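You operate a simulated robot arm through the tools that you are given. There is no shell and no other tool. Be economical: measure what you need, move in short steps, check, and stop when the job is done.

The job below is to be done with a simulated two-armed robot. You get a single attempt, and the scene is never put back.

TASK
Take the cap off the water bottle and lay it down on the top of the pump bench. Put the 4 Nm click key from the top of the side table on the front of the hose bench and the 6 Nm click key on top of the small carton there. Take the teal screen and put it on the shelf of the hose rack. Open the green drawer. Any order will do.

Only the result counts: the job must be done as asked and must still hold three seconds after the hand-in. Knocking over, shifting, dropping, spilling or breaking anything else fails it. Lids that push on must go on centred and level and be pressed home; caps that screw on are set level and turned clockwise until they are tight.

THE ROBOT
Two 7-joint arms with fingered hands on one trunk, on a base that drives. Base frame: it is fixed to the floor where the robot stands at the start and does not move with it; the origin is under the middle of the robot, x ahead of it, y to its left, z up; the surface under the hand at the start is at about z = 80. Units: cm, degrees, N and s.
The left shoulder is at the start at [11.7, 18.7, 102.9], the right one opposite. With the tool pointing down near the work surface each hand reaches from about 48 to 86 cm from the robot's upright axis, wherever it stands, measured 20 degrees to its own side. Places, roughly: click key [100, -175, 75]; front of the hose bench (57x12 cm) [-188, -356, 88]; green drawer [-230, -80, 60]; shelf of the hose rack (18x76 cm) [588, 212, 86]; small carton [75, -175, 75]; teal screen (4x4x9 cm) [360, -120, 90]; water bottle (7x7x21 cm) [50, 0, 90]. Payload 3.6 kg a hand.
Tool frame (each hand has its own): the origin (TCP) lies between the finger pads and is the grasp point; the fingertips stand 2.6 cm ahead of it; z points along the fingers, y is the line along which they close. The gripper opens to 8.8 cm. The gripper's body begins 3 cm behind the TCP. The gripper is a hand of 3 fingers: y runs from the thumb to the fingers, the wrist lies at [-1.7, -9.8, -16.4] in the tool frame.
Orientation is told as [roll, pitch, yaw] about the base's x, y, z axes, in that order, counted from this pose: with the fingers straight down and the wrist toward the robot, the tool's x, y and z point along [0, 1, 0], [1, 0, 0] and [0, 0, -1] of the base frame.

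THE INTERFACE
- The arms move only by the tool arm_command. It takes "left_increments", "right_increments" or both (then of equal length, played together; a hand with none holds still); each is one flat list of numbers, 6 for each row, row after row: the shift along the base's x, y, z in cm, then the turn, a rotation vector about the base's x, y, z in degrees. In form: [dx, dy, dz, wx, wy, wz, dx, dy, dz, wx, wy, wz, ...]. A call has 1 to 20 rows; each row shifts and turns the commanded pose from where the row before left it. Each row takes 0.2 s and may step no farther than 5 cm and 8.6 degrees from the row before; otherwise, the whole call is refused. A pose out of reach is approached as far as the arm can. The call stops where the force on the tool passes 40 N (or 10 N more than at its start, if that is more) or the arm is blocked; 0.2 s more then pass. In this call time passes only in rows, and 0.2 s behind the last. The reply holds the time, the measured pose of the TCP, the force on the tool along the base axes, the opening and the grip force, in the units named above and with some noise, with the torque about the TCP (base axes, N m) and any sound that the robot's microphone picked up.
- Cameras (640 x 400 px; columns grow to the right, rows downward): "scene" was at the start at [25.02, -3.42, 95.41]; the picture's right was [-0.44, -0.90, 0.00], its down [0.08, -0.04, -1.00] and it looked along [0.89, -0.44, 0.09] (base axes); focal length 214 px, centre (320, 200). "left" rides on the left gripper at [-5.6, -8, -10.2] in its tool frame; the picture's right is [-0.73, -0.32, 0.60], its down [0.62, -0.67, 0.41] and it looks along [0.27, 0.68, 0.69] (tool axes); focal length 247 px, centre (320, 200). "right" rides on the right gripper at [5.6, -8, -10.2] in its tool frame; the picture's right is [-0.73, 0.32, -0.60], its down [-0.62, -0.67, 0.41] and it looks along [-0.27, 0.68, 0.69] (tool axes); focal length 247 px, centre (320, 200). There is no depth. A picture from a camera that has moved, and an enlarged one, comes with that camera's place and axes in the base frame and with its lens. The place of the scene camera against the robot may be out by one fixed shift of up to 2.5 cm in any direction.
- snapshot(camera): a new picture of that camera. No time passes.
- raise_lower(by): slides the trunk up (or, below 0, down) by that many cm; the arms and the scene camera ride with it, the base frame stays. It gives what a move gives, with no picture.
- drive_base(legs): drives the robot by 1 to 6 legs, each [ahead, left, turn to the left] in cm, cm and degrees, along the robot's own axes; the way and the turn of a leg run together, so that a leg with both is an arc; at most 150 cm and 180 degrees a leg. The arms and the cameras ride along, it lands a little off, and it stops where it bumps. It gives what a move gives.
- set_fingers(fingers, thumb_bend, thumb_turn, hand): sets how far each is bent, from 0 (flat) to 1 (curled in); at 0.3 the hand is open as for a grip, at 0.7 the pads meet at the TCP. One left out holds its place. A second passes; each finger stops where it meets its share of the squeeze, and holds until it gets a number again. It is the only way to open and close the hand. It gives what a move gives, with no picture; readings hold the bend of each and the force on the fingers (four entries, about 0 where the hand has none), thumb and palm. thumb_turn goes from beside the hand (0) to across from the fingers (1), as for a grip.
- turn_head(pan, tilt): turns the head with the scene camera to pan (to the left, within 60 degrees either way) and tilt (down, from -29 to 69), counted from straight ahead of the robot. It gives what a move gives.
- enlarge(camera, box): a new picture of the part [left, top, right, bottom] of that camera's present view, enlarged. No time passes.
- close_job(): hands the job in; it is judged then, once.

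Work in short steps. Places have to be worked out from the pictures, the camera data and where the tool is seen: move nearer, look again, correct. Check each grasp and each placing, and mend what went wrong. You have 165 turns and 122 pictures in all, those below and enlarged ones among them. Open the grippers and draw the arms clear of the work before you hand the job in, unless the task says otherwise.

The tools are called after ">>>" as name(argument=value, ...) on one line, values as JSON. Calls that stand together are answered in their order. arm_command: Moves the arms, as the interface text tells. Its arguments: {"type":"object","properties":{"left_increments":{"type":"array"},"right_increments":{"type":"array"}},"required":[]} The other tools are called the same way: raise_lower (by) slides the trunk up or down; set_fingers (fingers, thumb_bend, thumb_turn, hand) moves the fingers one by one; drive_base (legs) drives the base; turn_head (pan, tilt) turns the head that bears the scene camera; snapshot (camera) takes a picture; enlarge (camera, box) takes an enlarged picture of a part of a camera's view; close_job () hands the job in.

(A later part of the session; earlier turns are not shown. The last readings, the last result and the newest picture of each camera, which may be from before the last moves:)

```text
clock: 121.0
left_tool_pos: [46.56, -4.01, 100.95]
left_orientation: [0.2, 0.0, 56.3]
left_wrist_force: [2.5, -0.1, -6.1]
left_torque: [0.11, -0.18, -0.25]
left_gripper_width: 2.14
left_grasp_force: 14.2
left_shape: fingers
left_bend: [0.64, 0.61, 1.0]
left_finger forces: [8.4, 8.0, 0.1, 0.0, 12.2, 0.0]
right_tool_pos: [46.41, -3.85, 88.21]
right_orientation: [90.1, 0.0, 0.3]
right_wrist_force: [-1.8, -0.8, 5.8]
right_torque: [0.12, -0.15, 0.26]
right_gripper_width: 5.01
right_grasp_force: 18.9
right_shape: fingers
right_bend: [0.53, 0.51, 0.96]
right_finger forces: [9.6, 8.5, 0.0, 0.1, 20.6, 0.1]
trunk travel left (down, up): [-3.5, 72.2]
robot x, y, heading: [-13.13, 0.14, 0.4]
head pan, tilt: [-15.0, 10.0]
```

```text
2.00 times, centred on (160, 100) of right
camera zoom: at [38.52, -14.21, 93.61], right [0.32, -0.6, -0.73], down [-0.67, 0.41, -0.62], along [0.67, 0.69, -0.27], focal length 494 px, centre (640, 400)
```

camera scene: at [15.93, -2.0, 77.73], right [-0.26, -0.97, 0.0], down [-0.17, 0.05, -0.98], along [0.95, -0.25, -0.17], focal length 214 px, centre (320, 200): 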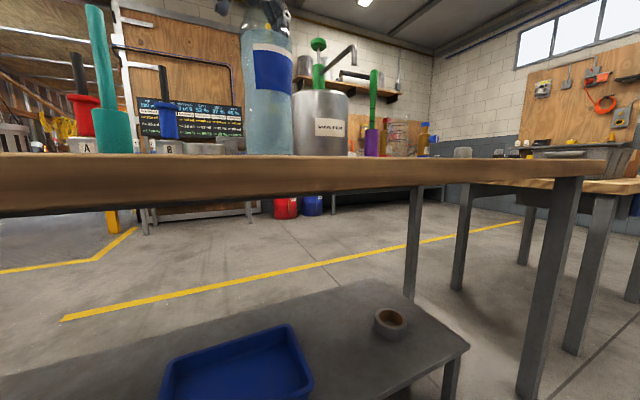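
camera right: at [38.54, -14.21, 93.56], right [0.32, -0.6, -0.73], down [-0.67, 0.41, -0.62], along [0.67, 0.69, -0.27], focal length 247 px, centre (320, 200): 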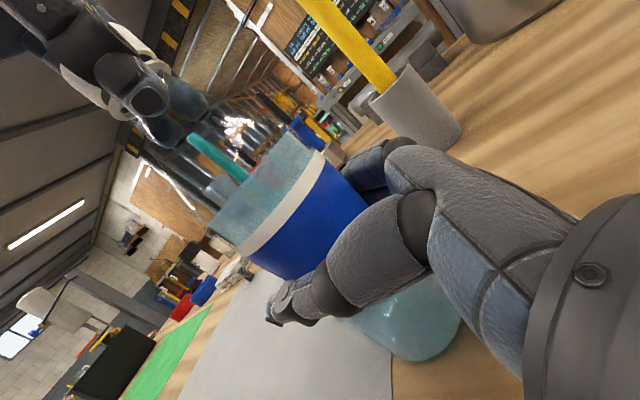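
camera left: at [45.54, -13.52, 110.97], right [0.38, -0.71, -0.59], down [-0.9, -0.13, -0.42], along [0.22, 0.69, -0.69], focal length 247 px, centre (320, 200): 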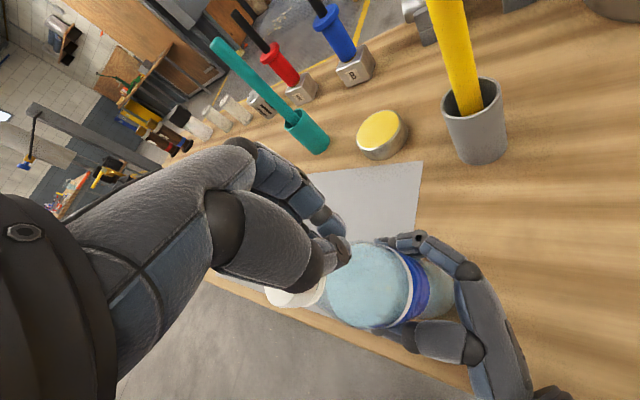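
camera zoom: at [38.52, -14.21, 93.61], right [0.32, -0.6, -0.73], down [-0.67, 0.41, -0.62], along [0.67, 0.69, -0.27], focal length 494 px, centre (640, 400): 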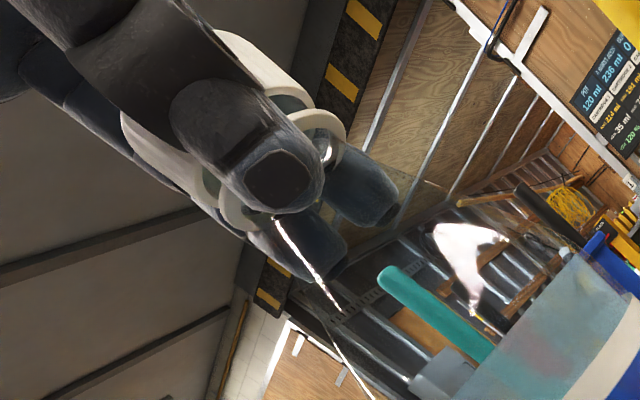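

Still threaded (pull 6 N). Relax and do another cycle.

>>> arm_command(left_increments=[0, 0, -0.4, 0, 0, 0])

>>> set_fingers(hand="left", fingers=0.42, thumb_bend=0.42)

>>> arm_command(left_increments=[-0.1, 0, -0.2, 0, 0, -8, 0, 0, -0.2, 0, 0, -8, 0, 0, 0, 0, 0, -8, 0, 0, 0, 0, 0, -8, 0, 0, 0, 0, 0, -8, 0, 0, 0, 0, 0, -8, 0, 0, 0, 0, 0, -8, 0, 0, 0, 0, 0, -8, 0, 0, 0, 0, 0, -8, 0, 0, 0, 0, 0, -8, 0, 0, 0, 0, 0, -3])

>>> set_fingers(hand="left", fingers=0.74, thumb_bend=0.74)

>>> arm_command(left_increments=[0.05, 0, 0.02, 0, 0, 5, 0.05, 0, 0.02, 0, 0, 5, 0, 0, 0.02, 0, 0, 5, 0, 0, 0.02, 0, 0, 5, 0, 0, 0.02, 0, 0, 5, 0, 0, 0.02, 0, 0, 5, 0, 0, 0.02, 0, 0, 5, 0, 0, 0.02, 0, 0, 5, 0, 0, 0.02, 0, 0, 5, 0, 0, 0.02, 0, 0, 5, 0, 0, 0.02, 0, 0, 5, 0, 0, 0.02, 0, 0, 5, 0, 0, 0.02, 0, 0, 5, 0, 0, 0.02, 0, 0, 5, 0, 0, 0.02, 0, 0, 5, 0, 0, 0.02, 0, 0, 5])

>>> enlarge(camera="right", box=[0, 0, 320, 200])

```text
clock: 121.3
left_tool_pos: [46.56, -3.9, 100.69]
left_orientation: [0.0, 0.0, 56.4]
left_wrist_force: [2.2, 1.5, -1.3]
left_torque: [0.07, -0.13, -0.26]
left_gripper_width: 2.15
left_grasp_force: 14.2
left_shape: fingers
left_bend: [0.64, 0.61, 1.0]
left_finger forces: [8.9, 8.1, 0.0, 0.0, 12.7, 0.1]
right_tool_pos: [46.57, -3.87, 88.01]
right_orientation: [89.8, 0.1, 0.2]
right_wrist_force: [-1.8, -1.8, 3.7]
right_torque: [0.09, -0.13, 0.27]
right_gripper_width: 4.97
right_grasp_force: 19.3
right_shape: fingers
right_bend: [0.53, 0.51, 0.96]
right_finger forces: [9.6, 9.2, 0.1, 0.0, 20.5, 0.0]
trunk travel left (down, up): [-3.5, 72.2]
robot x, y, heading: [-13.28, 0.01, 0.1]
head pan, tilt: [-15.0, 10.0]
```

```text
clock: 122.3
left_tool_pos: [46.46, -3.95, 100.54]
left_orientation: [-0.1, -0.1, 56.4]
left_wrist_force: [0.5, -0.7, 0.4]
left_torque: [0.0, -0.02, 0.02]
left_gripper_width: 6.2
left_grasp_force: 0.1
left_shape: fingers
left_bend: [0.42, 0.42, 0.98]
left_finger forces: [0.1, 0.0, 0.1, 0.0, 0.0, 0.0]
right_tool_pos: [46.41, -3.83, 87.96]
right_orientation: [89.7, 0.2, 0.2]
right_wrist_force: [1.3, 1.4, 0.6]
right_torque: [0.0, -0.08, 0.04]
right_gripper_width: 4.99
right_grasp_force: 19.9
right_shape: fingers
right_bend: [0.53, 0.51, 0.96]
right_finger forces: [10.8, 9.3, 0.1, 0.0, 19.4, 0.0]
trunk travel left (down, up): [-3.5, 72.2]
robot x, y, heading: [-13.31, 0.41, 0.1]
head pan, tilt: [-15.0, 10.0]
```

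```text
clock: 124.8
left_tool_pos: [46.66, -3.97, 100.25]
left_orientation: [-0.1, -0.1, -26.7]
left_wrist_force: [-0.9, 0.5, 1.2]
left_torque: [0.0, 0.04, -0.01]
left_gripper_width: 6.21
left_grasp_force: 0.2
left_shape: fingers
left_bend: [0.42, 0.42, 0.98]
left_finger forces: [0.1, 0.0, 0.0, 0.0, 0.1, 0.1]
right_tool_pos: [46.51, -3.89, 87.97]
right_orientation: [89.8, 0.2, 0.3]
right_wrist_force: [0.3, 0.6, 0.2]
right_torque: [0.04, -0.05, 0.02]
right_gripper_width: 5.02
right_grasp_force: 19.4
right_shape: fingers
right_bend: [0.53, 0.51, 0.97]
right_finger forces: [10.7, 8.9, 0.0, 0.0, 19.7, 0.0]
trunk travel left (down, up): [-3.5, 72.2]
robot x, y, heading: [-13.45, -0.13, -0.0]
head pan, tilt: [-15.0, 10.0]
```

```text
clock: 125.8
left_tool_pos: [46.5, -4.07, 100.19]
left_orientation: [-0.1, 0.0, -26.5]
left_wrist_force: [3.3, -0.3, -0.3]
left_torque: [-0.02, -0.06, -0.03]
left_gripper_width: 2.23
left_grasp_force: 14.6
left_shape: fingers
left_bend: [0.63, 0.6, 0.97]
left_finger forces: [9.4, 6.4, 0.0, 0.0, 13.8, 0.0]
right_tool_pos: [46.38, -3.88, 88.03]
right_orientation: [89.8, 0.1, 0.3]
right_wrist_force: [-4.7, 0.8, -0.3]
right_torque: [-0.03, -0.22, 0.01]
right_gripper_width: 4.99
right_grasp_force: 19.8
right_shape: fingers
right_bend: [0.53, 0.5, 0.97]
right_finger forces: [8.2, 9.5, 0.1, 0.1, 22.6, 0.0]
trunk travel left (down, up): [-3.5, 72.2]
robot x, y, heading: [-13.12, 0.07, 0.3]
head pan, tilt: [-15.0, 10.0]
```

```text
clock: 129.2
left_tool_pos: [46.71, -4.03, 100.48]
left_orientation: [-0.2, 0.0, 53.5]
left_wrist_force: [2.1, 3.3, -0.1]
left_torque: [0.14, -0.22, -0.37]
left_gripper_width: 2.18
left_grasp_force: 18.9
left_shape: fingers
left_bend: [0.64, 0.61, 1.0]
left_finger forces: [9.9, 12.0, 0.0, 0.1, 15.0, 0.1]
right_tool_pos: [46.39, -3.78, 88.04]
right_orientation: [89.9, 0.1, 0.2]
right_wrist_force: [-0.8, -4.9, 1.8]
right_torque: [0.09, -0.15, 0.38]
right_gripper_width: 4.98
right_grasp_force: 20.0
right_shape: fingers
right_bend: [0.53, 0.51, 0.97]
right_finger forces: [9.6, 9.7, 0.0, 0.0, 21.5, 0.1]
trunk travel left (down, up): [-3.5, 72.2]
robot x, y, heading: [-13.47, -0.05, 0.0]
head pan, tilt: [-15.0, 10.0]
```

```text
2.00 times, centred on (160, 100) of right
camera zoom: at [38.55, -14.22, 93.57], right [0.32, -0.6, -0.73], down [-0.67, 0.41, -0.62], along [0.67, 0.69, -0.27], focal length 494 px, centre (640, 400)
```

zoom: 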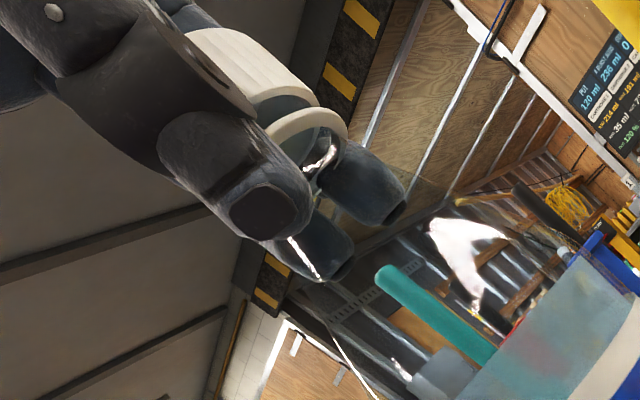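

The gap is visibly wider. Another cycle with a firmer squeeze.

>>> set_fingers(hand="left", fingers=0.42, thumb_bend=0.42)

>>> arm_command(left_increments=[-0.1, 0, -0.1, 0, 0, -8, 0, 0, 0, 0, 0, -8, 0, 0, 0, 0, 0, -8, 0, 0, 0, 0, 0, -8, 0, 0, 0, 0, 0, -8, 0, 0, 0, 0, 0, -8, 0, 0, 0, 0, 0, -8, 0, 0, 0, 0, 0, -8, 0, 0, 0, 0, 0, -8, 0, 0, 0, 0, 0, -8])

>>> set_fingers(hand="left", fingers=0.77, thumb_bend=0.78)

>>> arm_command(left_increments=[0.05, 0, 0.02, 0, 0, 5, 0.05, 0, 0.02, 0, 0, 5, 0, 0, 0.02, 0, 0, 5, 0, 0, 0.02, 0, 0, 5, 0, 0, 0.02, 0, 0, 5, 0, 0, 0.02, 0, 0, 5, 0, 0, 0.02, 0, 0, 5, 0, 0, 0.02, 0, 0, 5, 0, 0, 0.02, 0, 0, 5, 0, 0, 0.02, 0, 0, 5, 0, 0, 0.02, 0, 0, 5, 0, 0, 0.02, 0, 0, 5, 0, 0, 0.02, 0, 0, 5, 0, 0, 0.02, 0, 0, 5, 0, 0, 0.02, 0, 0, 5, 0, 0, 0.02, 0, 0, 5])

>>> enlarge(camera="right", box=[0, 0, 320, 200])

```text
clock: 130.2
left_tool_pos: [46.63, -4.02, 100.59]
left_orientation: [0.0, 0.0, 53.5]
left_wrist_force: [-0.3, -0.5, -0.1]
left_torque: [0.0, 0.01, 0.03]
left_gripper_width: 6.19
left_grasp_force: 0.1
left_shape: fingers
left_bend: [0.42, 0.42, 0.98]
left_finger forces: [0.0, 0.0, 0.0, 0.0, 0.0, 0.1]
right_tool_pos: [46.41, -3.87, 87.96]
right_orientation: [89.9, 0.2, 0.2]
right_wrist_force: [1.0, 1.4, 0.4]
right_torque: [0.07, -0.1, 0.01]
right_gripper_width: 4.97
right_grasp_force: 19.9
right_shape: fingers
right_bend: [0.53, 0.51, 0.97]
right_finger forces: [10.5, 9.8, 0.0, 0.0, 20.1, 0.1]
trunk travel left (down, up): [-3.5, 72.2]
robot x, y, heading: [-13.12, 0.23, 0.2]
head pan, tilt: [-15.0, 10.0]
```

```text
clock: 132.3
left_tool_pos: [46.55, -3.98, 100.55]
left_orientation: [-0.1, 0.0, -26.7]
left_wrist_force: [0.2, -0.2, -0.8]
left_torque: [0.01, 0.01, -0.01]
left_gripper_width: 6.21
left_grasp_force: 0.0
left_shape: fingers
left_bend: [0.42, 0.42, 0.98]
left_finger forces: [0.0, 0.0, 0.1, 0.0, 0.0, 0.0]
right_tool_pos: [46.34, -3.83, 88.04]
right_orientation: [89.8, 0.2, 0.2]
right_wrist_force: [1.0, 1.9, 0.9]
right_torque: [0.03, -0.09, 0.03]
right_gripper_width: 4.98
right_grasp_force: 20.0
right_shape: fingers
right_bend: [0.53, 0.51, 0.97]
right_finger forces: [10.6, 9.2, 0.0, 0.0, 20.0, 0.1]
trunk travel left (down, up): [-3.5, 72.2]
robot x, y, heading: [-13.21, -0.48, 0.1]
head pan, tilt: [-15.0, 10.0]
```

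```text
clock: 133.3
left_tool_pos: [46.56, -3.99, 100.41]
left_orientation: [-0.1, 0.2, -26.7]
left_wrist_force: [3.3, 0.2, -0.1]
left_torque: [0.01, -0.08, -0.02]
left_gripper_width: 1.92
left_grasp_force: 19.5
left_shape: fingers
left_bend: [0.63, 0.62, 0.97]
left_finger forces: [13.6, 6.7, 0.1, 0.1, 18.6, 0.1]
right_tool_pos: [46.44, -3.79, 88.12]
right_orientation: [89.9, 0.3, 0.1]
right_wrist_force: [-3.0, -0.5, -0.1]
right_torque: [-0.01, -0.22, 0.01]
right_gripper_width: 5.01
right_grasp_force: 20.7
right_shape: fingers
right_bend: [0.53, 0.51, 0.97]
right_finger forces: [8.3, 10.5, 0.0, 0.1, 22.4, 0.1]
trunk travel left (down, up): [-3.5, 72.2]
robot x, y, heading: [-13.19, -0.04, 0.0]
head pan, tilt: [-15.0, 10.0]
```

```text
clock: 136.8
left_tool_pos: [46.55, -3.94, 100.8]
left_orientation: [-0.1, 0.0, 53.5]
left_wrist_force: [4.6, 2.1, -2.9]
left_torque: [0.17, -0.41, -0.5]
left_gripper_width: 2.07
left_grasp_force: 26.6
left_shape: fingers
left_bend: [0.64, 0.62, 1.0]
left_finger forces: [18.8, 11.1, 0.0, 0.1, 22.9, 0.0]
right_tool_pos: [46.35, -4.0, 87.97]
right_orientation: [89.9, 0.2, 0.3]
right_wrist_force: [-4.9, -3.2, 4.7]
right_torque: [0.13, -0.22, 0.47]
right_gripper_width: 4.97
right_grasp_force: 20.2
right_shape: fingers
right_bend: [0.53, 0.51, 0.96]
right_finger forces: [8.6, 9.8, 0.0, 0.0, 23.1, 0.1]
trunk travel left (down, up): [-3.5, 72.2]
robot x, y, heading: [-12.87, -0.05, 0.0]
head pan, tilt: [-15.0, 10.0]
```

```text
2.00 times, centred on (160, 100) of right
camera zoom: at [38.57, -14.21, 93.56], right [0.32, -0.6, -0.73], down [-0.67, 0.41, -0.62], along [0.67, 0.69, -0.27], focal length 494 px, centre (640, 400)
```

zoom: 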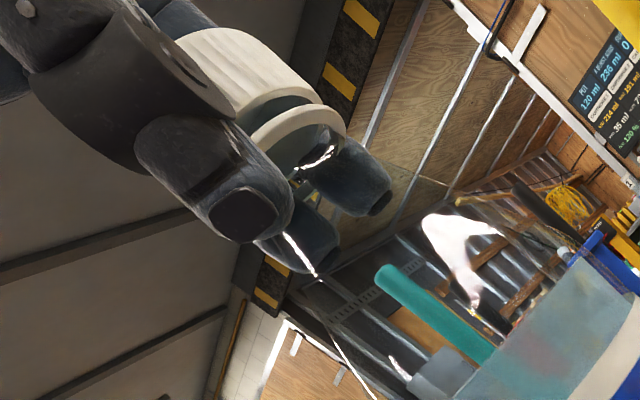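

Torque grows with squeeze, so it may be slipping. Open and view the cap unobstructed.

>>> set_fingers(hand="left", fingers=0.35, thumb_bend=0.35)

>>> arm_command(left_increments=[0, 0, 2, 0, 0, 0, 0, 0, 3, 0, 0, 0])

>>> enlarge(camera="right", box=[0, 0, 320, 200])

```text
clock: 137.8
left_tool_pos: [46.6, -4.0, 100.78]
left_orientation: [-0.1, 0.0, 53.4]
left_wrist_force: [-0.3, -0.7, -0.3]
left_torque: [0.0, 0.03, 0.01]
left_gripper_width: 7.73
left_grasp_force: 0.0
left_shape: fingers
left_bend: [0.35, 0.35, 0.98]
left_finger forces: [0.0, 0.0, 0.0, 0.0, 0.0, 0.0]
right_tool_pos: [46.56, -3.81, 88.0]
right_orientation: [89.8, 0.1, 0.1]
right_wrist_force: [1.6, 1.1, -0.5]
right_torque: [0.02, -0.08, 0.04]
right_gripper_width: 4.97
right_grasp_force: 19.8
right_shape: fingers
right_bend: [0.53, 0.51, 0.96]
right_finger forces: [10.4, 10.4, 0.0, 0.0, 19.8, 0.0]
trunk travel left (down, up): [-3.5, 72.2]
robot x, y, heading: [-12.68, -0.24, -0.2]
head pan, tilt: [-15.0, 10.0]
```

```text
clock: 138.3
left_tool_pos: [46.02, -3.19, 105.26]
left_orientation: [-0.2, 0.2, 53.3]
left_wrist_force: [0.9, -0.5, 0.1]
left_torque: [0.0, 0.02, 0.02]
left_gripper_width: 7.74
left_grasp_force: 0.0
left_shape: fingers
left_bend: [0.35, 0.35, 0.98]
left_finger forces: [0.1, 0.0, 0.1, 0.0, 0.0, 0.0]
left hand out of reach, approached as far as the arm can: row 2
right_tool_pos: [46.43, -3.83, 87.89]
right_orientation: [89.7, 0.3, 0.2]
right_wrist_force: [0.0, 0.4, 0.2]
right_torque: [0.0, -0.04, 0.04]
right_gripper_width: 5.01
right_grasp_force: 20.7
right_shape: fingers
right_bend: [0.53, 0.51, 0.96]
right_finger forces: [10.4, 9.3, 0.0, 0.0, 20.6, 0.1]
trunk travel left (down, up): [-3.5, 72.2]
robot x, y, heading: [-13.2, 0.3, -0.1]
head pan, tilt: [-15.0, 10.0]
```

```text
2.00 times, centred on (160, 100) of right
camera zoom: at [38.57, -14.19, 93.53], right [0.32, -0.6, -0.73], down [-0.67, 0.41, -0.62], along [0.67, 0.69, -0.27], focal length 494 px, centre (640, 400)
```

zoom: 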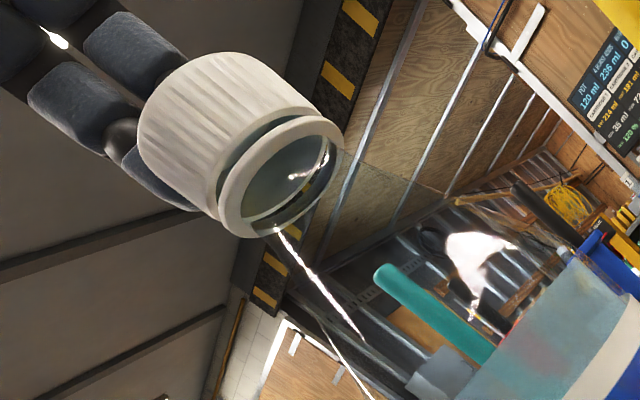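

The gap is ~0.5 cm, so the cap does rise slowly; my upward motion per stroke was too large. Go back to yaw −27 at z≈100.2 and turn with minimal rise.

>>> arm_command(left_increments=[0, 0, -1, 0, 0, -8, 0, 0, 0, 0, 0, -8, 0, 0, 0, 0, 0, -8, 0, 0, 0, 0, 0, -8, 0, 0, 0, 0, 0, -8, 0, 0, 0, 0, 0, -8, 0, 0, 0, 0, 0, -8, 0, 0, 0, 0, 0, -8, 0, 0, 0, 0, 0, -8, 0, 0, 0, 0, 0, -8])

>>> enlarge(camera="left", box=[280, 180, 440, 300])

```text
clock: 140.6
left_tool_pos: [46.14, -3.18, 104.21]
left_orientation: [-0.1, 0.0, -26.8]
left_wrist_force: [-0.5, 0.2, 0.2]
left_torque: [0.0, -0.01, 0.04]
left_gripper_width: 7.75
left_grasp_force: 0.0
left_shape: fingers
left_bend: [0.35, 0.35, 0.98]
left_finger forces: [0.0, 0.0, 0.0, 0.1, 0.1, 0.0]
right_tool_pos: [46.29, -3.91, 88.07]
right_orientation: [89.8, 0.3, 0.3]
right_wrist_force: [-0.3, -0.1, 0.4]
right_torque: [0.0, -0.02, 0.02]
right_gripper_width: 5.0
right_grasp_force: 20.0
right_shape: fingers
right_bend: [0.53, 0.51, 0.96]
right_finger forces: [10.5, 9.2, 0.1, 0.1, 20.3, 0.0]
trunk travel left (down, up): [-3.5, 72.2]
robot x, y, heading: [-13.36, -0.43, 0.0]
head pan, tilt: [-15.0, 10.0]
```

```text
3.33 times, centred on (360, 240) of left
camera zoom: at [36.54, -4.55, 114.32], right [-0.62, -0.51, -0.6], down [-0.31, 0.86, -0.41], along [0.72, -0.07, -0.69], focal length 823 px, centre (187, 67)
```

zoom: 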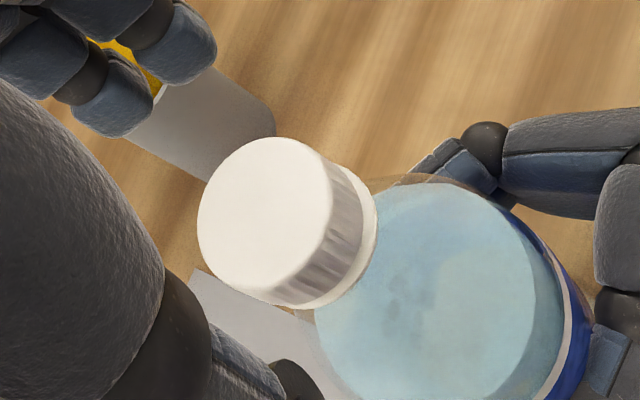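

Cap centre ≈(46.1,-3.95). Descend there and do a careful stroke with tiny rise.

>>> arm_command(left_increments=[0.05, -0.4, -1.5, 0, 0, 0, 0.05, -0.4, -1.5, 0, 0, 0, 0, 0, -1.1, 0, 0, 0])

>>> set_fingers(hand="left", fingers=0.75, thumb_bend=0.76)

>>> arm_command(left_increments=[0, 0, 0, 0, 0, 5, 0, 0, 0, 0, 0, 5, 0, 0, 0, 0, 0, 5, 0, 0, 0, 0, 0, 5, 0, 0, 0, 0, 0, 5, 0, 0, 0, 0, 0, 5])

>>> arm_command(left_increments=[0, 0, 0, 0, 0, 5, 0, 0, 0, 0, 0, 5, 0, 0, 0, 0, 0, 5, 0, 0, 0, 0, 0, 5, 0, 0, 0, 0, 0, 5, 0, 0, 0, 0, 0, 5, 0, 0, 0, 0, 0, 5, 0, 0, 0, 0, 0, 5, 0, 0, 0, 0, 0, 5, 0, 0, 0, 0, 0, 5])

```text
clock: 141.3
left_tool_pos: [46.28, -4.02, 100.05]
left_orientation: [-0.2, 0.1, -26.6]
left_wrist_force: [-0.7, 0.4, -0.4]
left_torque: [-0.01, 0.0, 0.03]
left_gripper_width: 7.74
left_grasp_force: 0.0
left_shape: fingers
left_bend: [0.35, 0.35, 0.98]
left_finger forces: [0.0, 0.0, 0.0, 0.0, 0.1, 0.0]
right_tool_pos: [46.46, -3.8, 88.01]
right_orientation: [89.8, 0.2, 0.2]
right_wrist_force: [0.2, -0.3, -0.8]
right_torque: [-0.01, 0.04, 0.02]
right_gripper_width: 4.97
right_grasp_force: 19.6
right_shape: fingers
right_bend: [0.53, 0.51, 0.96]
right_finger forces: [10.4, 9.2, 0.0, 0.0, 20.3, 0.0]
trunk travel left (down, up): [-3.5, 72.2]
robot x, y, heading: [-12.92, -0.31, -0.1]
head pan, tilt: [-15.0, 10.0]
```

```text
clock: 142.3
left_tool_pos: [46.05, -4.03, 100.22]
left_orientation: [-0.2, 0.0, -26.6]
left_wrist_force: [5.1, -1.0, 0.2]
left_torque: [-0.01, -0.14, -0.05]
left_gripper_width: 2.29
left_grasp_force: 16.3
left_shape: fingers
left_bend: [0.62, 0.61, 0.97]
left_finger forces: [7.1, 10.8, 0.0, 0.0, 14.3, 0.1]
right_tool_pos: [46.31, -3.91, 88.14]
right_orientation: [90.0, 0.2, 0.3]
right_wrist_force: [-7.4, 1.9, -0.1]
right_torque: [0.05, -0.3, 0.03]
right_gripper_width: 5.04
right_grasp_force: 20.1
right_shape: fingers
right_bend: [0.53, 0.5, 0.98]
right_finger forces: [5.6, 10.9, 0.1, 0.0, 24.0, 0.1]
trunk travel left (down, up): [-3.5, 72.2]
robot x, y, heading: [-13.04, 0.18, -0.2]
head pan, tilt: [-15.0, 10.0]
```

```text
clock: 143.8
left_tool_pos: [46.33, -4.05, 100.27]
left_orientation: [-0.2, -0.1, 3.5]
left_wrist_force: [8.1, -2.3, 5.1]
left_torque: [-0.04, -0.23, -0.35]
left_gripper_width: 2.43
left_grasp_force: 15.8
left_shape: fingers
left_bend: [0.62, 0.6, 1.0]
left_finger forces: [1.1, 18.4, 0.0, 0.0, 12.8, 0.0]
right_tool_pos: [46.37, -3.88, 88.06]
right_orientation: [89.8, 0.2, 0.4]
right_wrist_force: [-8.6, 5.1, 2.9]
right_torque: [0.11, -0.4, 0.27]
right_gripper_width: 5.07
right_grasp_force: 21.4
right_shape: fingers
right_bend: [0.54, 0.5, 0.98]
right_finger forces: [4.8, 12.5, 0.0, 0.0, 24.7, 0.0]
trunk travel left (down, up): [-3.5, 72.2]
robot x, y, heading: [-13.5, 0.07, -0.0]
head pan, tilt: [-15.0, 10.0]
```

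```text
clock: 145.9
left_tool_pos: [46.19, -4.1, 100.08]
left_orientation: [-0.2, -0.2, 53.7]
left_wrist_force: [6.9, 7.4, 8.5]
left_torque: [0.24, -0.35, -0.51]
left_gripper_width: 2.41
left_grasp_force: 22.3
left_shape: fingers
left_bend: [0.63, 0.6, 1.0]
left_finger forces: [13.5, 13.8, 0.0, 0.0, 16.8, 0.0]
right_tool_pos: [46.35, -3.88, 88.08]
right_orientation: [89.9, 0.0, 0.2]
right_wrist_force: [-6.1, -11.5, 2.9]
right_torque: [0.2, -0.31, 0.6]
right_gripper_width: 5.01
right_grasp_force: 20.3
right_shape: fingers
right_bend: [0.54, 0.51, 0.97]
right_finger forces: [5.7, 12.5, 0.0, 0.1, 24.0, 0.1]
trunk travel left (down, up): [-3.5, 72.2]
robot x, y, heading: [-12.99, -0.18, 0.1]
head pan, tilt: [-15.0, 10.0]
```

Thrust shows it rises while turning. Centre better at x≈46.5. Two more full cycles.

>>> set_fingers(hand="left", fingers=0.42, thumb_bend=0.42)

>>> arm_command(left_increments=[0.2, 0.1, 0.1, 0, 0, -8, 0, 0, 0, 0, 0, -8, 0, 0, 0, 0, 0, -8, 0, 0, 0, 0, 0, -8, 0, 0, 0, 0, 0, -8, 0, 0, 0, 0, 0, -8, 0, 0, 0, 0, 0, -8, 0, 0, 0, 0, 0, -8, 0, 0, 0, 0, 0, -8, 0, 0, 0, 0, 0, -8])

>>> set_fingers(hand="left", fingers=0.75, thumb_bend=0.76)

>>> arm_command(left_increments=[0, 0, 0.01, 0, 0, 5, 0, 0, 0.01, 0, 0, 5, 0, 0, 0.01, 0, 0, 5, 0, 0, 0.01, 0, 0, 5, 0, 0, 0.01, 0, 0, 5, 0, 0, 0.01, 0, 0, 5, 0, 0, 0.01, 0, 0, 5, 0, 0, 0.01, 0, 0, 5, 0, 0, 0.01, 0, 0, 5, 0, 0, 0.01, 0, 0, 5, 0, 0, 0.01, 0, 0, 5, 0, 0, 0.01, 0, 0, 5, 0, 0, 0.01, 0, 0, 5, 0, 0, 0.01, 0, 0, 5, 0, 0, 0.01, 0, 0, 5, 0, 0, 0.01, 0, 0, 5])

>>> set_fingers(hand="left", fingers=0.42, thumb_bend=0.42)

>>> enlarge(camera="right", box=[0, 0, 320, 200])

```text
clock: 146.9
left_tool_pos: [46.16, -4.01, 100.09]
left_orientation: [-0.1, 0.0, 53.4]
left_wrist_force: [-0.4, 0.0, -0.2]
left_torque: [0.0, -0.01, 0.04]
left_gripper_width: 6.2
left_grasp_force: 0.1
left_shape: fingers
left_bend: [0.42, 0.42, 0.98]
left_finger forces: [0.0, 0.0, 0.0, 0.0, 0.1, 0.0]
right_tool_pos: [46.38, -3.85, 87.99]
right_orientation: [89.8, 0.3, 0.3]
right_wrist_force: [0.5, -0.4, 0.7]
right_torque: [0.03, -0.02, -0.03]
right_gripper_width: 4.99
right_grasp_force: 20.4
right_shape: fingers
right_bend: [0.53, 0.51, 0.96]
right_finger forces: [10.1, 9.9, 0.1, 0.0, 19.7, 0.0]
trunk travel left (down, up): [-3.5, 72.2]
robot x, y, heading: [-13.41, -0.1, -0.0]
head pan, tilt: [-15.0, 10.0]
```

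```text
clock: 149.2
left_tool_pos: [46.45, -3.93, 100.17]
left_orientation: [0.0, 0.0, -26.7]
left_wrist_force: [1.1, 0.8, 0.3]
left_torque: [-0.03, -0.01, 0.01]
left_gripper_width: 6.23
left_grasp_force: 0.1
left_shape: fingers
left_bend: [0.42, 0.42, 0.98]
left_finger forces: [0.1, 0.0, 0.0, 0.1, 0.0, 0.0]
right_tool_pos: [46.45, -3.84, 87.92]
right_orientation: [89.8, 0.3, 0.2]
right_wrist_force: [0.2, -0.5, 0.0]
right_torque: [0.0, -0.01, 0.02]
right_gripper_width: 5.01
right_grasp_force: 19.7
right_shape: fingers
right_bend: [0.53, 0.51, 0.97]
right_finger forces: [9.7, 10.0, 0.1, 0.0, 20.5, 0.0]
trunk travel left (down, up): [-3.5, 72.2]
robot x, y, heading: [-13.32, 0.53, -0.0]
head pan, tilt: [-15.0, 10.0]
```

```text
clock: 150.2
left_tool_pos: [46.33, -3.94, 100.13]
left_orientation: [0.0, 0.1, -26.7]
left_wrist_force: [3.8, -0.1, -0.1]
left_torque: [-0.01, -0.07, -0.01]
left_gripper_width: 2.28
left_grasp_force: 17.6
left_shape: fingers
left_bend: [0.62, 0.6, 0.97]
left_finger forces: [12.9, 5.6, 0.1, 0.0, 16.5, 0.0]
right_tool_pos: [46.51, -3.94, 88.11]
right_orientation: [89.9, 0.1, 0.3]
right_wrist_force: [-3.4, 0.2, -0.4]
right_torque: [0.02, -0.21, 0.0]
right_gripper_width: 5.0
right_grasp_force: 21.4
right_shape: fingers
right_bend: [0.53, 0.51, 0.97]
right_finger forces: [7.3, 11.2, 0.0, 0.1, 23.3, 0.0]
trunk travel left (down, up): [-3.5, 72.2]
robot x, y, heading: [-13.17, 0.21, -0.0]
head pan, tilt: [-15.0, 10.0]
```

```text
clock: 153.6
left_tool_pos: [46.48, -3.96, 100.39]
left_orientation: [0.0, 0.0, 53.4]
left_wrist_force: [5.5, 3.9, 4.4]
left_torque: [0.22, -0.41, -0.48]
left_gripper_width: 2.21
left_grasp_force: 25.1
left_shape: fingers
left_bend: [0.63, 0.62, 1.0]
left_finger forces: [20.8, 8.1, 0.0, 0.0, 21.1, 0.0]
right_tool_pos: [46.34, -3.87, 88.07]
right_orientation: [89.8, 0.1, 0.2]
right_wrist_force: [-4.0, -6.3, 0.4]
right_torque: [0.08, -0.11, 0.45]
right_gripper_width: 4.97
right_grasp_force: 20.0
right_shape: fingers
right_bend: [0.53, 0.51, 0.97]
right_finger forces: [7.8, 11.1, 0.0, 0.0, 22.6, 0.0]
trunk travel left (down, up): [-3.5, 72.2]
robot x, y, heading: [-12.87, -0.24, -0.0]
head pan, tilt: [-15.0, 10.0]
```

```text
clock: 154.6
left_tool_pos: [46.37, -3.93, 100.23]
left_orientation: [0.0, -0.1, 53.3]
left_wrist_force: [-0.2, 0.3, -0.1]
left_torque: [-0.01, -0.03, -0.02]
left_gripper_width: 6.19
left_grasp_force: 0.1
left_shape: fingers
left_bend: [0.42, 0.42, 0.98]
left_finger forces: [0.0, 0.0, 0.0, 0.0, 0.1, 0.0]
right_tool_pos: [46.46, -3.92, 87.94]
right_orientation: [89.7, 0.2, 0.2]
right_wrist_force: [0.8, 0.0, -0.4]
right_torque: [0.02, -0.02, 0.02]
right_gripper_width: 5.0
right_grasp_force: 19.7
right_shape: fingers
right_bend: [0.53, 0.51, 0.96]
right_finger forces: [10.1, 10.0, 0.0, 0.1, 20.3, 0.0]
trunk travel left (down, up): [-3.5, 72.2]
robot x, y, heading: [-13.0, 0.02, -0.1]
head pan, tilt: [-15.0, 10.0]
```

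```text
2.00 times, centred on (160, 100) of right
camera zoom: at [38.58, -14.19, 93.52], right [0.32, -0.6, -0.73], down [-0.67, 0.41, -0.62], along [0.67, 0.69, -0.27], focal length 494 px, centre (640, 400)
```

zoom: 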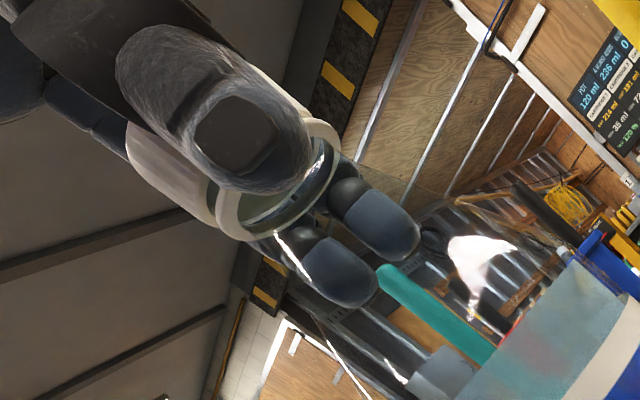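

I need an unobstructed comparison to judge cap rise; lift the hand off and view with the same camera.

>>> arm_command(left_increments=[0, 0, 2, 0, 0, -4, 0, 0, 2, 0, 0, -4, 0, 0, 1, 0, 0, -4])

>>> enlarge(camera="right", box=[40, 0, 240, 125])

```text
clock: 155.3
left_tool_pos: [46.53, -4.0, 105.31]
left_orientation: [0.0, 0.0, 41.3]
left_wrist_force: [-0.5, -0.9, 0.8]
left_torque: [0.01, 0.0, 0.02]
left_gripper_width: 6.19
left_grasp_force: 0.0
left_shape: fingers
left_bend: [0.42, 0.42, 0.98]
left_finger forces: [0.1, 0.0, 0.1, 0.1, 0.0, 0.1]
right_tool_pos: [46.47, -3.88, 87.87]
right_orientation: [89.8, 0.1, 0.2]
right_wrist_force: [-0.1, 0.0, -0.5]
right_torque: [-0.03, 0.01, 0.02]
right_gripper_width: 4.98
right_grasp_force: 20.7
right_shape: fingers
right_bend: [0.53, 0.51, 0.97]
right_finger forces: [10.0, 9.9, 0.1, 0.0, 20.5, 0.1]
trunk travel left (down, up): [-3.5, 72.2]
robot x, y, heading: [-13.0, -0.07, -0.1]
head pan, tilt: [-15.0, 10.0]
```

```text
3.20 times, centred on (140, 62) of right
camera zoom: at [38.58, -14.2, 93.53], right [0.32, -0.6, -0.73], down [-0.67, 0.41, -0.62], along [0.67, 0.69, -0.27], focal length 790 px, centre (896, 640)
```

zoom: 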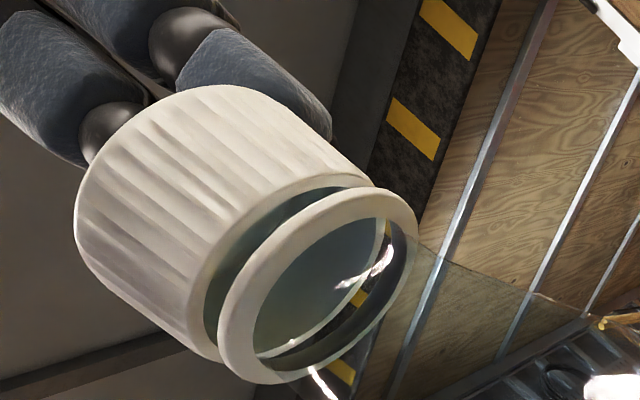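

The gap seems to have existed all along: the fingers were slipping. I need much more squeeze on both: tighten the right hand, then grip the cap hard.

>>> set_fingers(hand="right", fingers=0.8, thumb_bend=0.8)

>>> arm_command(left_increments=[0, 0, 0, 0, 0, -8, 0, 0, 0, 0, 0, -8, 0, 0, 0, 0, 0, -8, 0, 0, 0, 0, 0, -8, 0, 0, 0, 0, 0, -8, 0, 0, 0, 0, 0, -8, 0, 0, 0, 0, 0, -8, 0, 0, 0, 0, 0, -8])

>>> enlarge(camera="left", box=[280, 180, 440, 300])

```text
clock: 156.3
left_tool_pos: [46.51, -3.86, 105.31]
left_orientation: [-0.1, 0.1, 41.4]
left_wrist_force: [0.1, -0.8, -0.2]
left_torque: [-0.01, 0.01, 0.01]
left_gripper_width: 6.21
left_grasp_force: 0.1
left_shape: fingers
left_bend: [0.42, 0.42, 0.98]
left_finger forces: [0.1, 0.1, 0.0, 0.1, 0.0, 0.0]
right_tool_pos: [46.41, -3.89, 88.03]
right_orientation: [89.8, 0.3, 0.2]
right_wrist_force: [-0.4, 0.5, 0.1]
right_torque: [-0.01, 0.03, -0.01]
right_gripper_width: 4.36
right_grasp_force: 36.8
right_shape: fingers
right_bend: [0.51, 0.63, 0.96]
right_finger forces: [22.8, 14.3, 0.0, 0.0, 36.5, 0.0]
trunk travel left (down, up): [-3.5, 72.2]
robot x, y, heading: [-13.24, 0.11, 0.1]
head pan, tilt: [-15.0, 10.0]
```

```text
clock: 158.2
left_tool_pos: [46.51, -3.96, 105.46]
left_orientation: [-0.1, -0.1, -22.7]
left_wrist_force: [0.0, 0.0, 0.5]
left_torque: [-0.03, 0.03, 0.0]
left_gripper_width: 6.22
left_grasp_force: 0.1
left_shape: fingers
left_bend: [0.42, 0.42, 0.98]
left_finger forces: [0.1, 0.1, 0.0, 0.0, 0.0, 0.0]
right_tool_pos: [46.48, -3.95, 87.95]
right_orientation: [89.8, 0.2, 0.2]
right_wrist_force: [0.0, 0.3, -0.3]
right_torque: [0.03, 0.0, 0.0]
right_gripper_width: 4.33
right_grasp_force: 37.2
right_shape: fingers
right_bend: [0.51, 0.63, 0.96]
right_finger forces: [22.9, 14.3, 0.1, 0.0, 36.5, 0.0]
trunk travel left (down, up): [-3.5, 72.2]
robot x, y, heading: [-13.12, -0.29, 0.1]
head pan, tilt: [-15.0, 10.0]
```

```text
3.33 times, centred on (360, 240) of left
camera zoom: at [36.96, -5.99, 115.48], right [-0.58, -0.56, -0.6], down [-0.37, 0.83, -0.41], along [0.73, -0.02, -0.69], focal length 823 px, centre (187, 67)
```

zoom: 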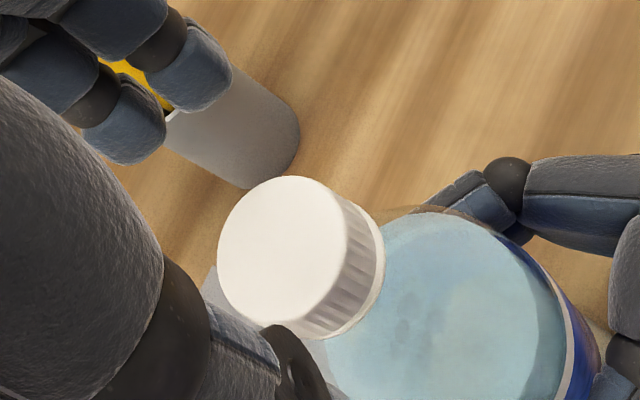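

Right hand now holds with 37 N. Cap ≈(46.8,-4.2). Descend and grip the cap hard, then turn 20° and compare.

>>> arm_command(left_increments=[0.2, -0.2, -2, 0, 0, 0, 0, 0, -2, 0, 0, 0, 0, 0, -1.5, 0, 0, 0])

>>> set_fingers(hand="left", fingers=0.66, thumb_bend=0.66)

>>> set_fingers(hand="left", fingers=0.95, thumb_bend=0.95)

>>> enlarge(camera="right", box=[40, 0, 240, 125])

>>> arm_command(left_increments=[0, 0, 0, 0, 0, 5, 0, 0, 0, 0, 0, 5, 0, 0, 0, 0, 0, 5, 0, 0, 0, 0, 0, 5])

>>> enlarge(camera="right", box=[40, 0, 240, 125])

```text
clock: 158.9
left_tool_pos: [46.53, -4.23, 99.76]
left_orientation: [-0.1, 0.0, -22.6]
left_wrist_force: [0.2, -0.1, 0.2]
left_torque: [0.01, -0.01, 0.0]
left_gripper_width: 6.23
left_grasp_force: 0.1
left_shape: fingers
left_bend: [0.42, 0.42, 0.98]
left_finger forces: [0.0, 0.0, 0.0, 0.1, 0.0, 0.0]
right_tool_pos: [46.45, -3.83, 87.99]
right_orientation: [89.8, 0.2, 0.2]
right_wrist_force: [-0.2, -0.5, 0.0]
right_torque: [-0.03, 0.01, -0.02]
right_gripper_width: 4.32
right_grasp_force: 37.0
right_shape: fingers
right_bend: [0.51, 0.63, 0.96]
right_finger forces: [23.1, 14.0, 0.0, 0.0, 36.4, 0.0]
trunk travel left (down, up): [-3.5, 72.2]
robot x, y, heading: [-13.29, 0.12, 0.1]
head pan, tilt: [-15.0, 10.0]
```

```text
clock: 159.9
left_tool_pos: [46.39, -4.06, 99.78]
left_orientation: [-0.1, -0.1, -22.6]
left_wrist_force: [3.5, -0.5, 0.7]
left_torque: [-0.01, -0.13, -0.01]
left_gripper_width: 2.71
left_grasp_force: 7.8
left_shape: fingers
left_bend: [0.6, 0.59, 0.97]
left_finger forces: [3.7, 5.7, 0.0, 0.0, 5.8, 0.0]
right_tool_pos: [46.48, -3.81, 87.9]
right_orientation: [89.8, 0.2, 0.2]
right_wrist_force: [-4.2, 0.6, 0.3]
right_torque: [0.03, -0.28, 0.0]
right_gripper_width: 4.35
right_grasp_force: 36.4
right_shape: fingers
right_bend: [0.51, 0.63, 0.97]
right_finger forces: [16.7, 18.2, 0.0, 0.0, 38.1, 0.0]
trunk travel left (down, up): [-3.5, 72.2]
robot x, y, heading: [-12.94, 0.2, -0.0]
head pan, tilt: [-15.0, 10.0]
```

```text
clock: 160.9
left_tool_pos: [46.59, -4.21, 99.84]
left_orientation: [-0.1, 0.1, -22.6]
left_wrist_force: [6.9, 0.0, 1.3]
left_torque: [-0.02, -0.13, -0.05]
left_gripper_width: 2.53
left_grasp_force: 19.3
left_shape: fingers
left_bend: [0.62, 0.59, 0.97]
left_finger forces: [10.2, 11.3, 0.1, 0.0, 17.6, 0.1]
right_tool_pos: [46.36, -3.82, 88.02]
right_orientation: [89.9, 0.1, 0.3]
right_wrist_force: [-8.3, 1.4, 1.2]
right_torque: [0.06, -0.52, 0.07]
right_gripper_width: 4.39
right_grasp_force: 35.3
right_shape: fingers
right_bend: [0.51, 0.63, 0.98]
right_finger forces: [11.8, 20.5, 0.0, 0.0, 39.4, 0.0]
trunk travel left (down, up): [-3.5, 72.2]
robot x, y, heading: [-13.32, 0.22, 0.1]
head pan, tilt: [-15.0, 10.0]
```

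```text
3.20 times, centred on (140, 62) of right
camera zoom: at [38.52, -14.18, 93.59], right [0.32, -0.6, -0.73], down [-0.67, 0.41, -0.62], along [0.67, 0.69, -0.27], focal length 790 px, centre (896, 640)
```

zoom: 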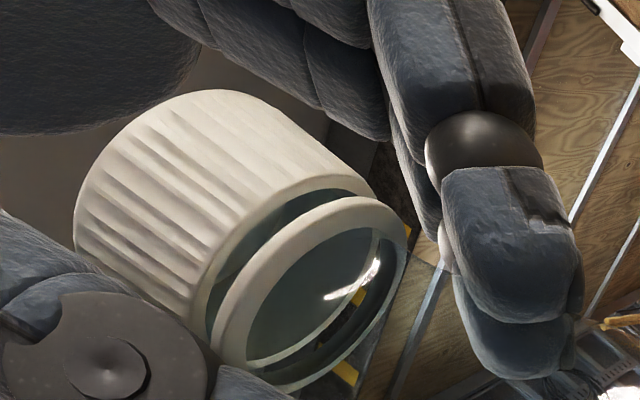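

```text
clock: 161.9
left_tool_pos: [46.57, -4.06, 99.88]
left_orientation: [-0.1, 0.0, -2.5]
left_wrist_force: [7.5, -0.5, 0.0]
left_torque: [-0.05, -0.3, -0.45]
left_gripper_width: 2.64
left_grasp_force: 20.5
left_shape: fingers
left_bend: [0.62, 0.59, 1.0]
left_finger forces: [4.4, 19.9, 0.0, 0.1, 16.8, 0.1]
right_tool_pos: [46.4, -3.83, 87.98]
right_orientation: [89.9, 0.1, 0.3]
right_wrist_force: [-8.3, 1.6, 2.0]
right_torque: [0.12, -0.53, 0.4]
right_gripper_width: 4.33
right_grasp_force: 36.6
right_shape: fingers
right_bend: [0.51, 0.63, 0.97]
right_finger forces: [12.7, 21.0, 0.0, 0.0, 38.5, 0.1]
trunk travel left (down, up): [-3.5, 72.2]
robot x, y, heading: [-13.12, -0.19, -0.1]
head pan, tilt: [-15.0, 10.0]
```

```text
3.20 times, centred on (140, 62) of right
camera zoom: at [38.53, -14.19, 93.58], right [0.32, -0.6, -0.73], down [-0.67, 0.41, -0.62], along [0.67, 0.69, -0.27], focal length 790 px, centre (896, 640)
```

zoom: 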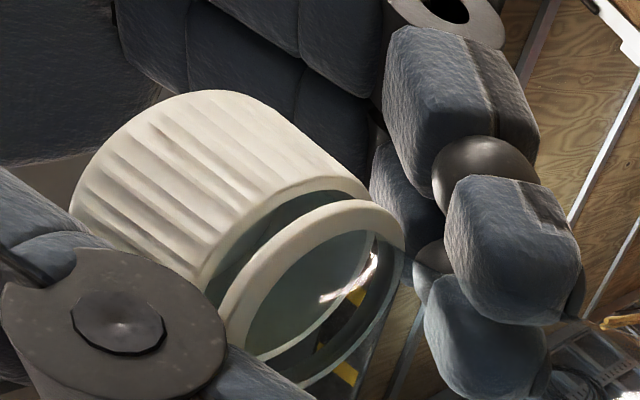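

Test with a small 5° turn whether the ridges follow the fingers.

>>> arm_command(left_increments=[0, 0, 0, 0, 0, 5])

>>> enlarge(camera="right", box=[40, 0, 240, 125])

```text
clock: 162.3
left_tool_pos: [46.55, -4.09, 99.99]
left_orientation: [-0.1, -0.1, 2.5]
left_wrist_force: [8.1, -0.8, -0.7]
left_torque: [0.0, -0.3, -0.47]
left_gripper_width: 2.66
left_grasp_force: 21.6
left_shape: fingers
left_bend: [0.62, 0.59, 1.0]
left_finger forces: [4.1, 20.5, 0.1, 0.1, 17.7, 0.1]
right_tool_pos: [46.49, -3.9, 88.02]
right_orientation: [89.9, 0.2, 0.3]
right_wrist_force: [-9.2, 0.5, 3.1]
right_torque: [0.11, -0.46, 0.46]
right_gripper_width: 4.32
right_grasp_force: 35.2
right_shape: fingers
right_bend: [0.51, 0.63, 0.97]
right_finger forces: [15.3, 18.2, 0.0, 0.0, 38.8, 0.0]
trunk travel left (down, up): [-3.5, 72.2]
robot x, y, heading: [-13.42, 0.28, 0.0]
head pan, tilt: [-15.0, 10.0]
```

```text
3.20 times, centred on (140, 62) of right
camera zoom: at [38.53, -14.18, 93.58], right [0.32, -0.6, -0.73], down [-0.67, 0.41, -0.62], along [0.67, 0.69, -0.27], focal length 790 px, centre (896, 640)
```

zoom: 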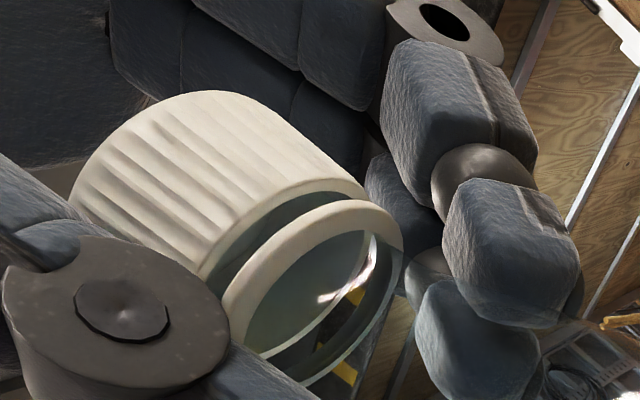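

The ridges do follow, so the cap is turning. Continue the stroke to yaw ~55 and repeat with this firm grip.

>>> arm_command(left_increments=[0, 0, 0.01, 0, 0, 5, 0, 0, 0.01, 0, 0, 5, 0, 0, 0.01, 0, 0, 5, 0, 0, 0.01, 0, 0, 5, 0, 0, 0.01, 0, 0, 5, 0, 0, 0.01, 0, 0, 5, 0, 0, 0.01, 0, 0, 5, 0, 0, 0.01, 0, 0, 5, 0, 0, 0.01, 0, 0, 5, 0, 0, 0.01, 0, 0, 5])

>>> set_fingers(hand="left", fingers=0.42, thumb_bend=0.42)

>>> arm_command(left_increments=[0, 0, 0, 0, 0, -8, 0, 0, 0, 0, 0, -8, 0, 0, 0, 0, 0, -8, 0, 0, 0, 0, 0, -8, 0, 0, 0, 0, 0, -8, 0, 0, 0, 0, 0, -8, 0, 0, 0, 0, 0, -8, 0, 0, 0, 0, 0, -8, 0, 0, 0, 0, 0, -8, 0, 0, 0, 0, 0, -6])

>>> enlarge(camera="right", box=[40, 0, 240, 125])

```text
clock: 164.6
left_tool_pos: [46.66, -4.08, 100.16]
left_orientation: [-0.2, -0.3, 52.6]
left_wrist_force: [7.0, 8.7, 4.8]
left_torque: [0.33, -0.49, -0.48]
left_gripper_width: 2.42
left_grasp_force: 25.7
left_shape: fingers
left_bend: [0.63, 0.6, 1.0]
left_finger forces: [20.3, 10.9, 0.0, 0.0, 20.1, 0.0]
right_tool_pos: [46.5, -3.88, 87.97]
right_orientation: [89.8, 0.2, 0.2]
right_wrist_force: [-5.4, -13.3, -0.3]
right_torque: [0.21, -0.4, 0.53]
right_gripper_width: 4.21
right_grasp_force: 36.7
right_shape: fingers
right_bend: [0.51, 0.65, 0.97]
right_finger forces: [15.1, 19.1, 0.1, 0.0, 37.6, 0.0]
trunk travel left (down, up): [-3.5, 72.2]
robot x, y, heading: [-13.08, 0.52, -0.0]
head pan, tilt: [-15.0, 10.0]
```

```text
clock: 165.6
left_tool_pos: [46.58, -4.17, 99.95]
left_orientation: [0.0, 0.0, 52.4]
left_wrist_force: [0.0, -0.2, -0.7]
left_torque: [-0.02, -0.01, 0.02]
left_gripper_width: 6.18
left_grasp_force: 0.0
left_shape: fingers
left_bend: [0.42, 0.42, 0.98]
left_finger forces: [0.0, 0.0, 0.1, 0.0, 0.0, 0.0]
right_tool_pos: [46.5, -3.85, 87.89]
right_orientation: [89.8, 0.3, 0.2]
right_wrist_force: [0.7, -0.2, 0.2]
right_torque: [0.05, -0.06, 0.03]
right_gripper_width: 4.25
right_grasp_force: 34.8
right_shape: fingers
right_bend: [0.51, 0.65, 0.96]
right_finger forces: [21.3, 14.2, 0.0, 0.0, 34.3, 0.0]
trunk travel left (down, up): [-3.5, 72.2]
robot x, y, heading: [-12.99, 0.13, 0.0]
head pan, tilt: [-15.0, 10.0]
```

```text
clock: 167.8
left_tool_pos: [46.67, -4.06, 99.94]
left_orientation: [-0.1, 0.1, -25.7]
left_wrist_force: [0.5, 0.5, 0.5]
left_torque: [-0.01, -0.01, 0.0]
left_gripper_width: 6.22
left_grasp_force: 0.0
left_shape: fingers
left_bend: [0.42, 0.42, 0.98]
left_finger forces: [0.0, 0.0, 0.0, 0.0, 0.1, 0.0]
right_tool_pos: [46.44, -3.82, 88.04]
right_orientation: [89.9, 0.2, 0.2]
right_wrist_force: [1.0, 0.1, 0.5]
right_torque: [0.06, -0.02, 0.02]
right_gripper_width: 4.24
right_grasp_force: 35.0
right_shape: fingers
right_bend: [0.51, 0.65, 0.96]
right_finger forces: [21.3, 13.8, 0.1, 0.1, 34.3, 0.0]
trunk travel left (down, up): [-3.5, 72.2]
robot x, y, heading: [-13.33, -0.26, -0.3]
head pan, tilt: [-15.0, 10.0]
```

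```text
3.20 times, centred on (140, 62) of right
camera zoom: at [38.59, -14.19, 93.52], right [0.32, -0.6, -0.73], down [-0.67, 0.41, -0.62], along [0.67, 0.69, -0.27], focal length 790 px, centre (896, 640)
```

zoom: 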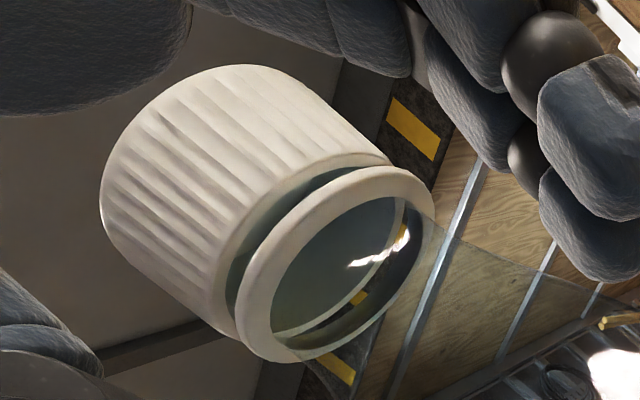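

Check whether the bottle itself is spinning in the right hand: look at the label seam from the scene camera.

>>> enlarge(camera="scene", box=[180, 0, 380, 160])

>>> snapshot(camera="right")

```text
2.50 times, centred on (280, 80) of scene
camera zoom: at [15.95, -1.97, 77.72], right [-0.26, -0.97, 0.0], down [-0.17, 0.04, -0.98], along [0.95, -0.25, -0.17], focal length 536 px, centre (420, 500)
```

zoom: 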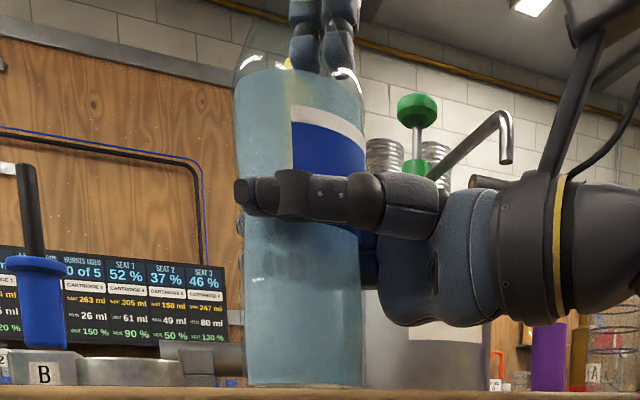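

```text
54 pictures are left
camera right: at [38.59, -14.19, 93.52], right [0.32, -0.6, -0.73], down [-0.67, 0.41, -0.62], along [0.67, 0.69, -0.27], focal length 247 px, centre (320, 200)
```

right: 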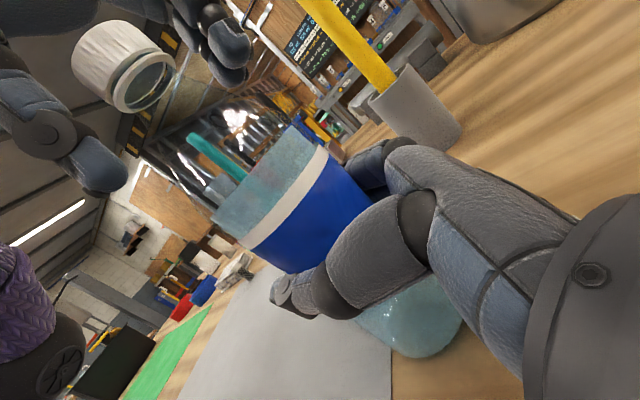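

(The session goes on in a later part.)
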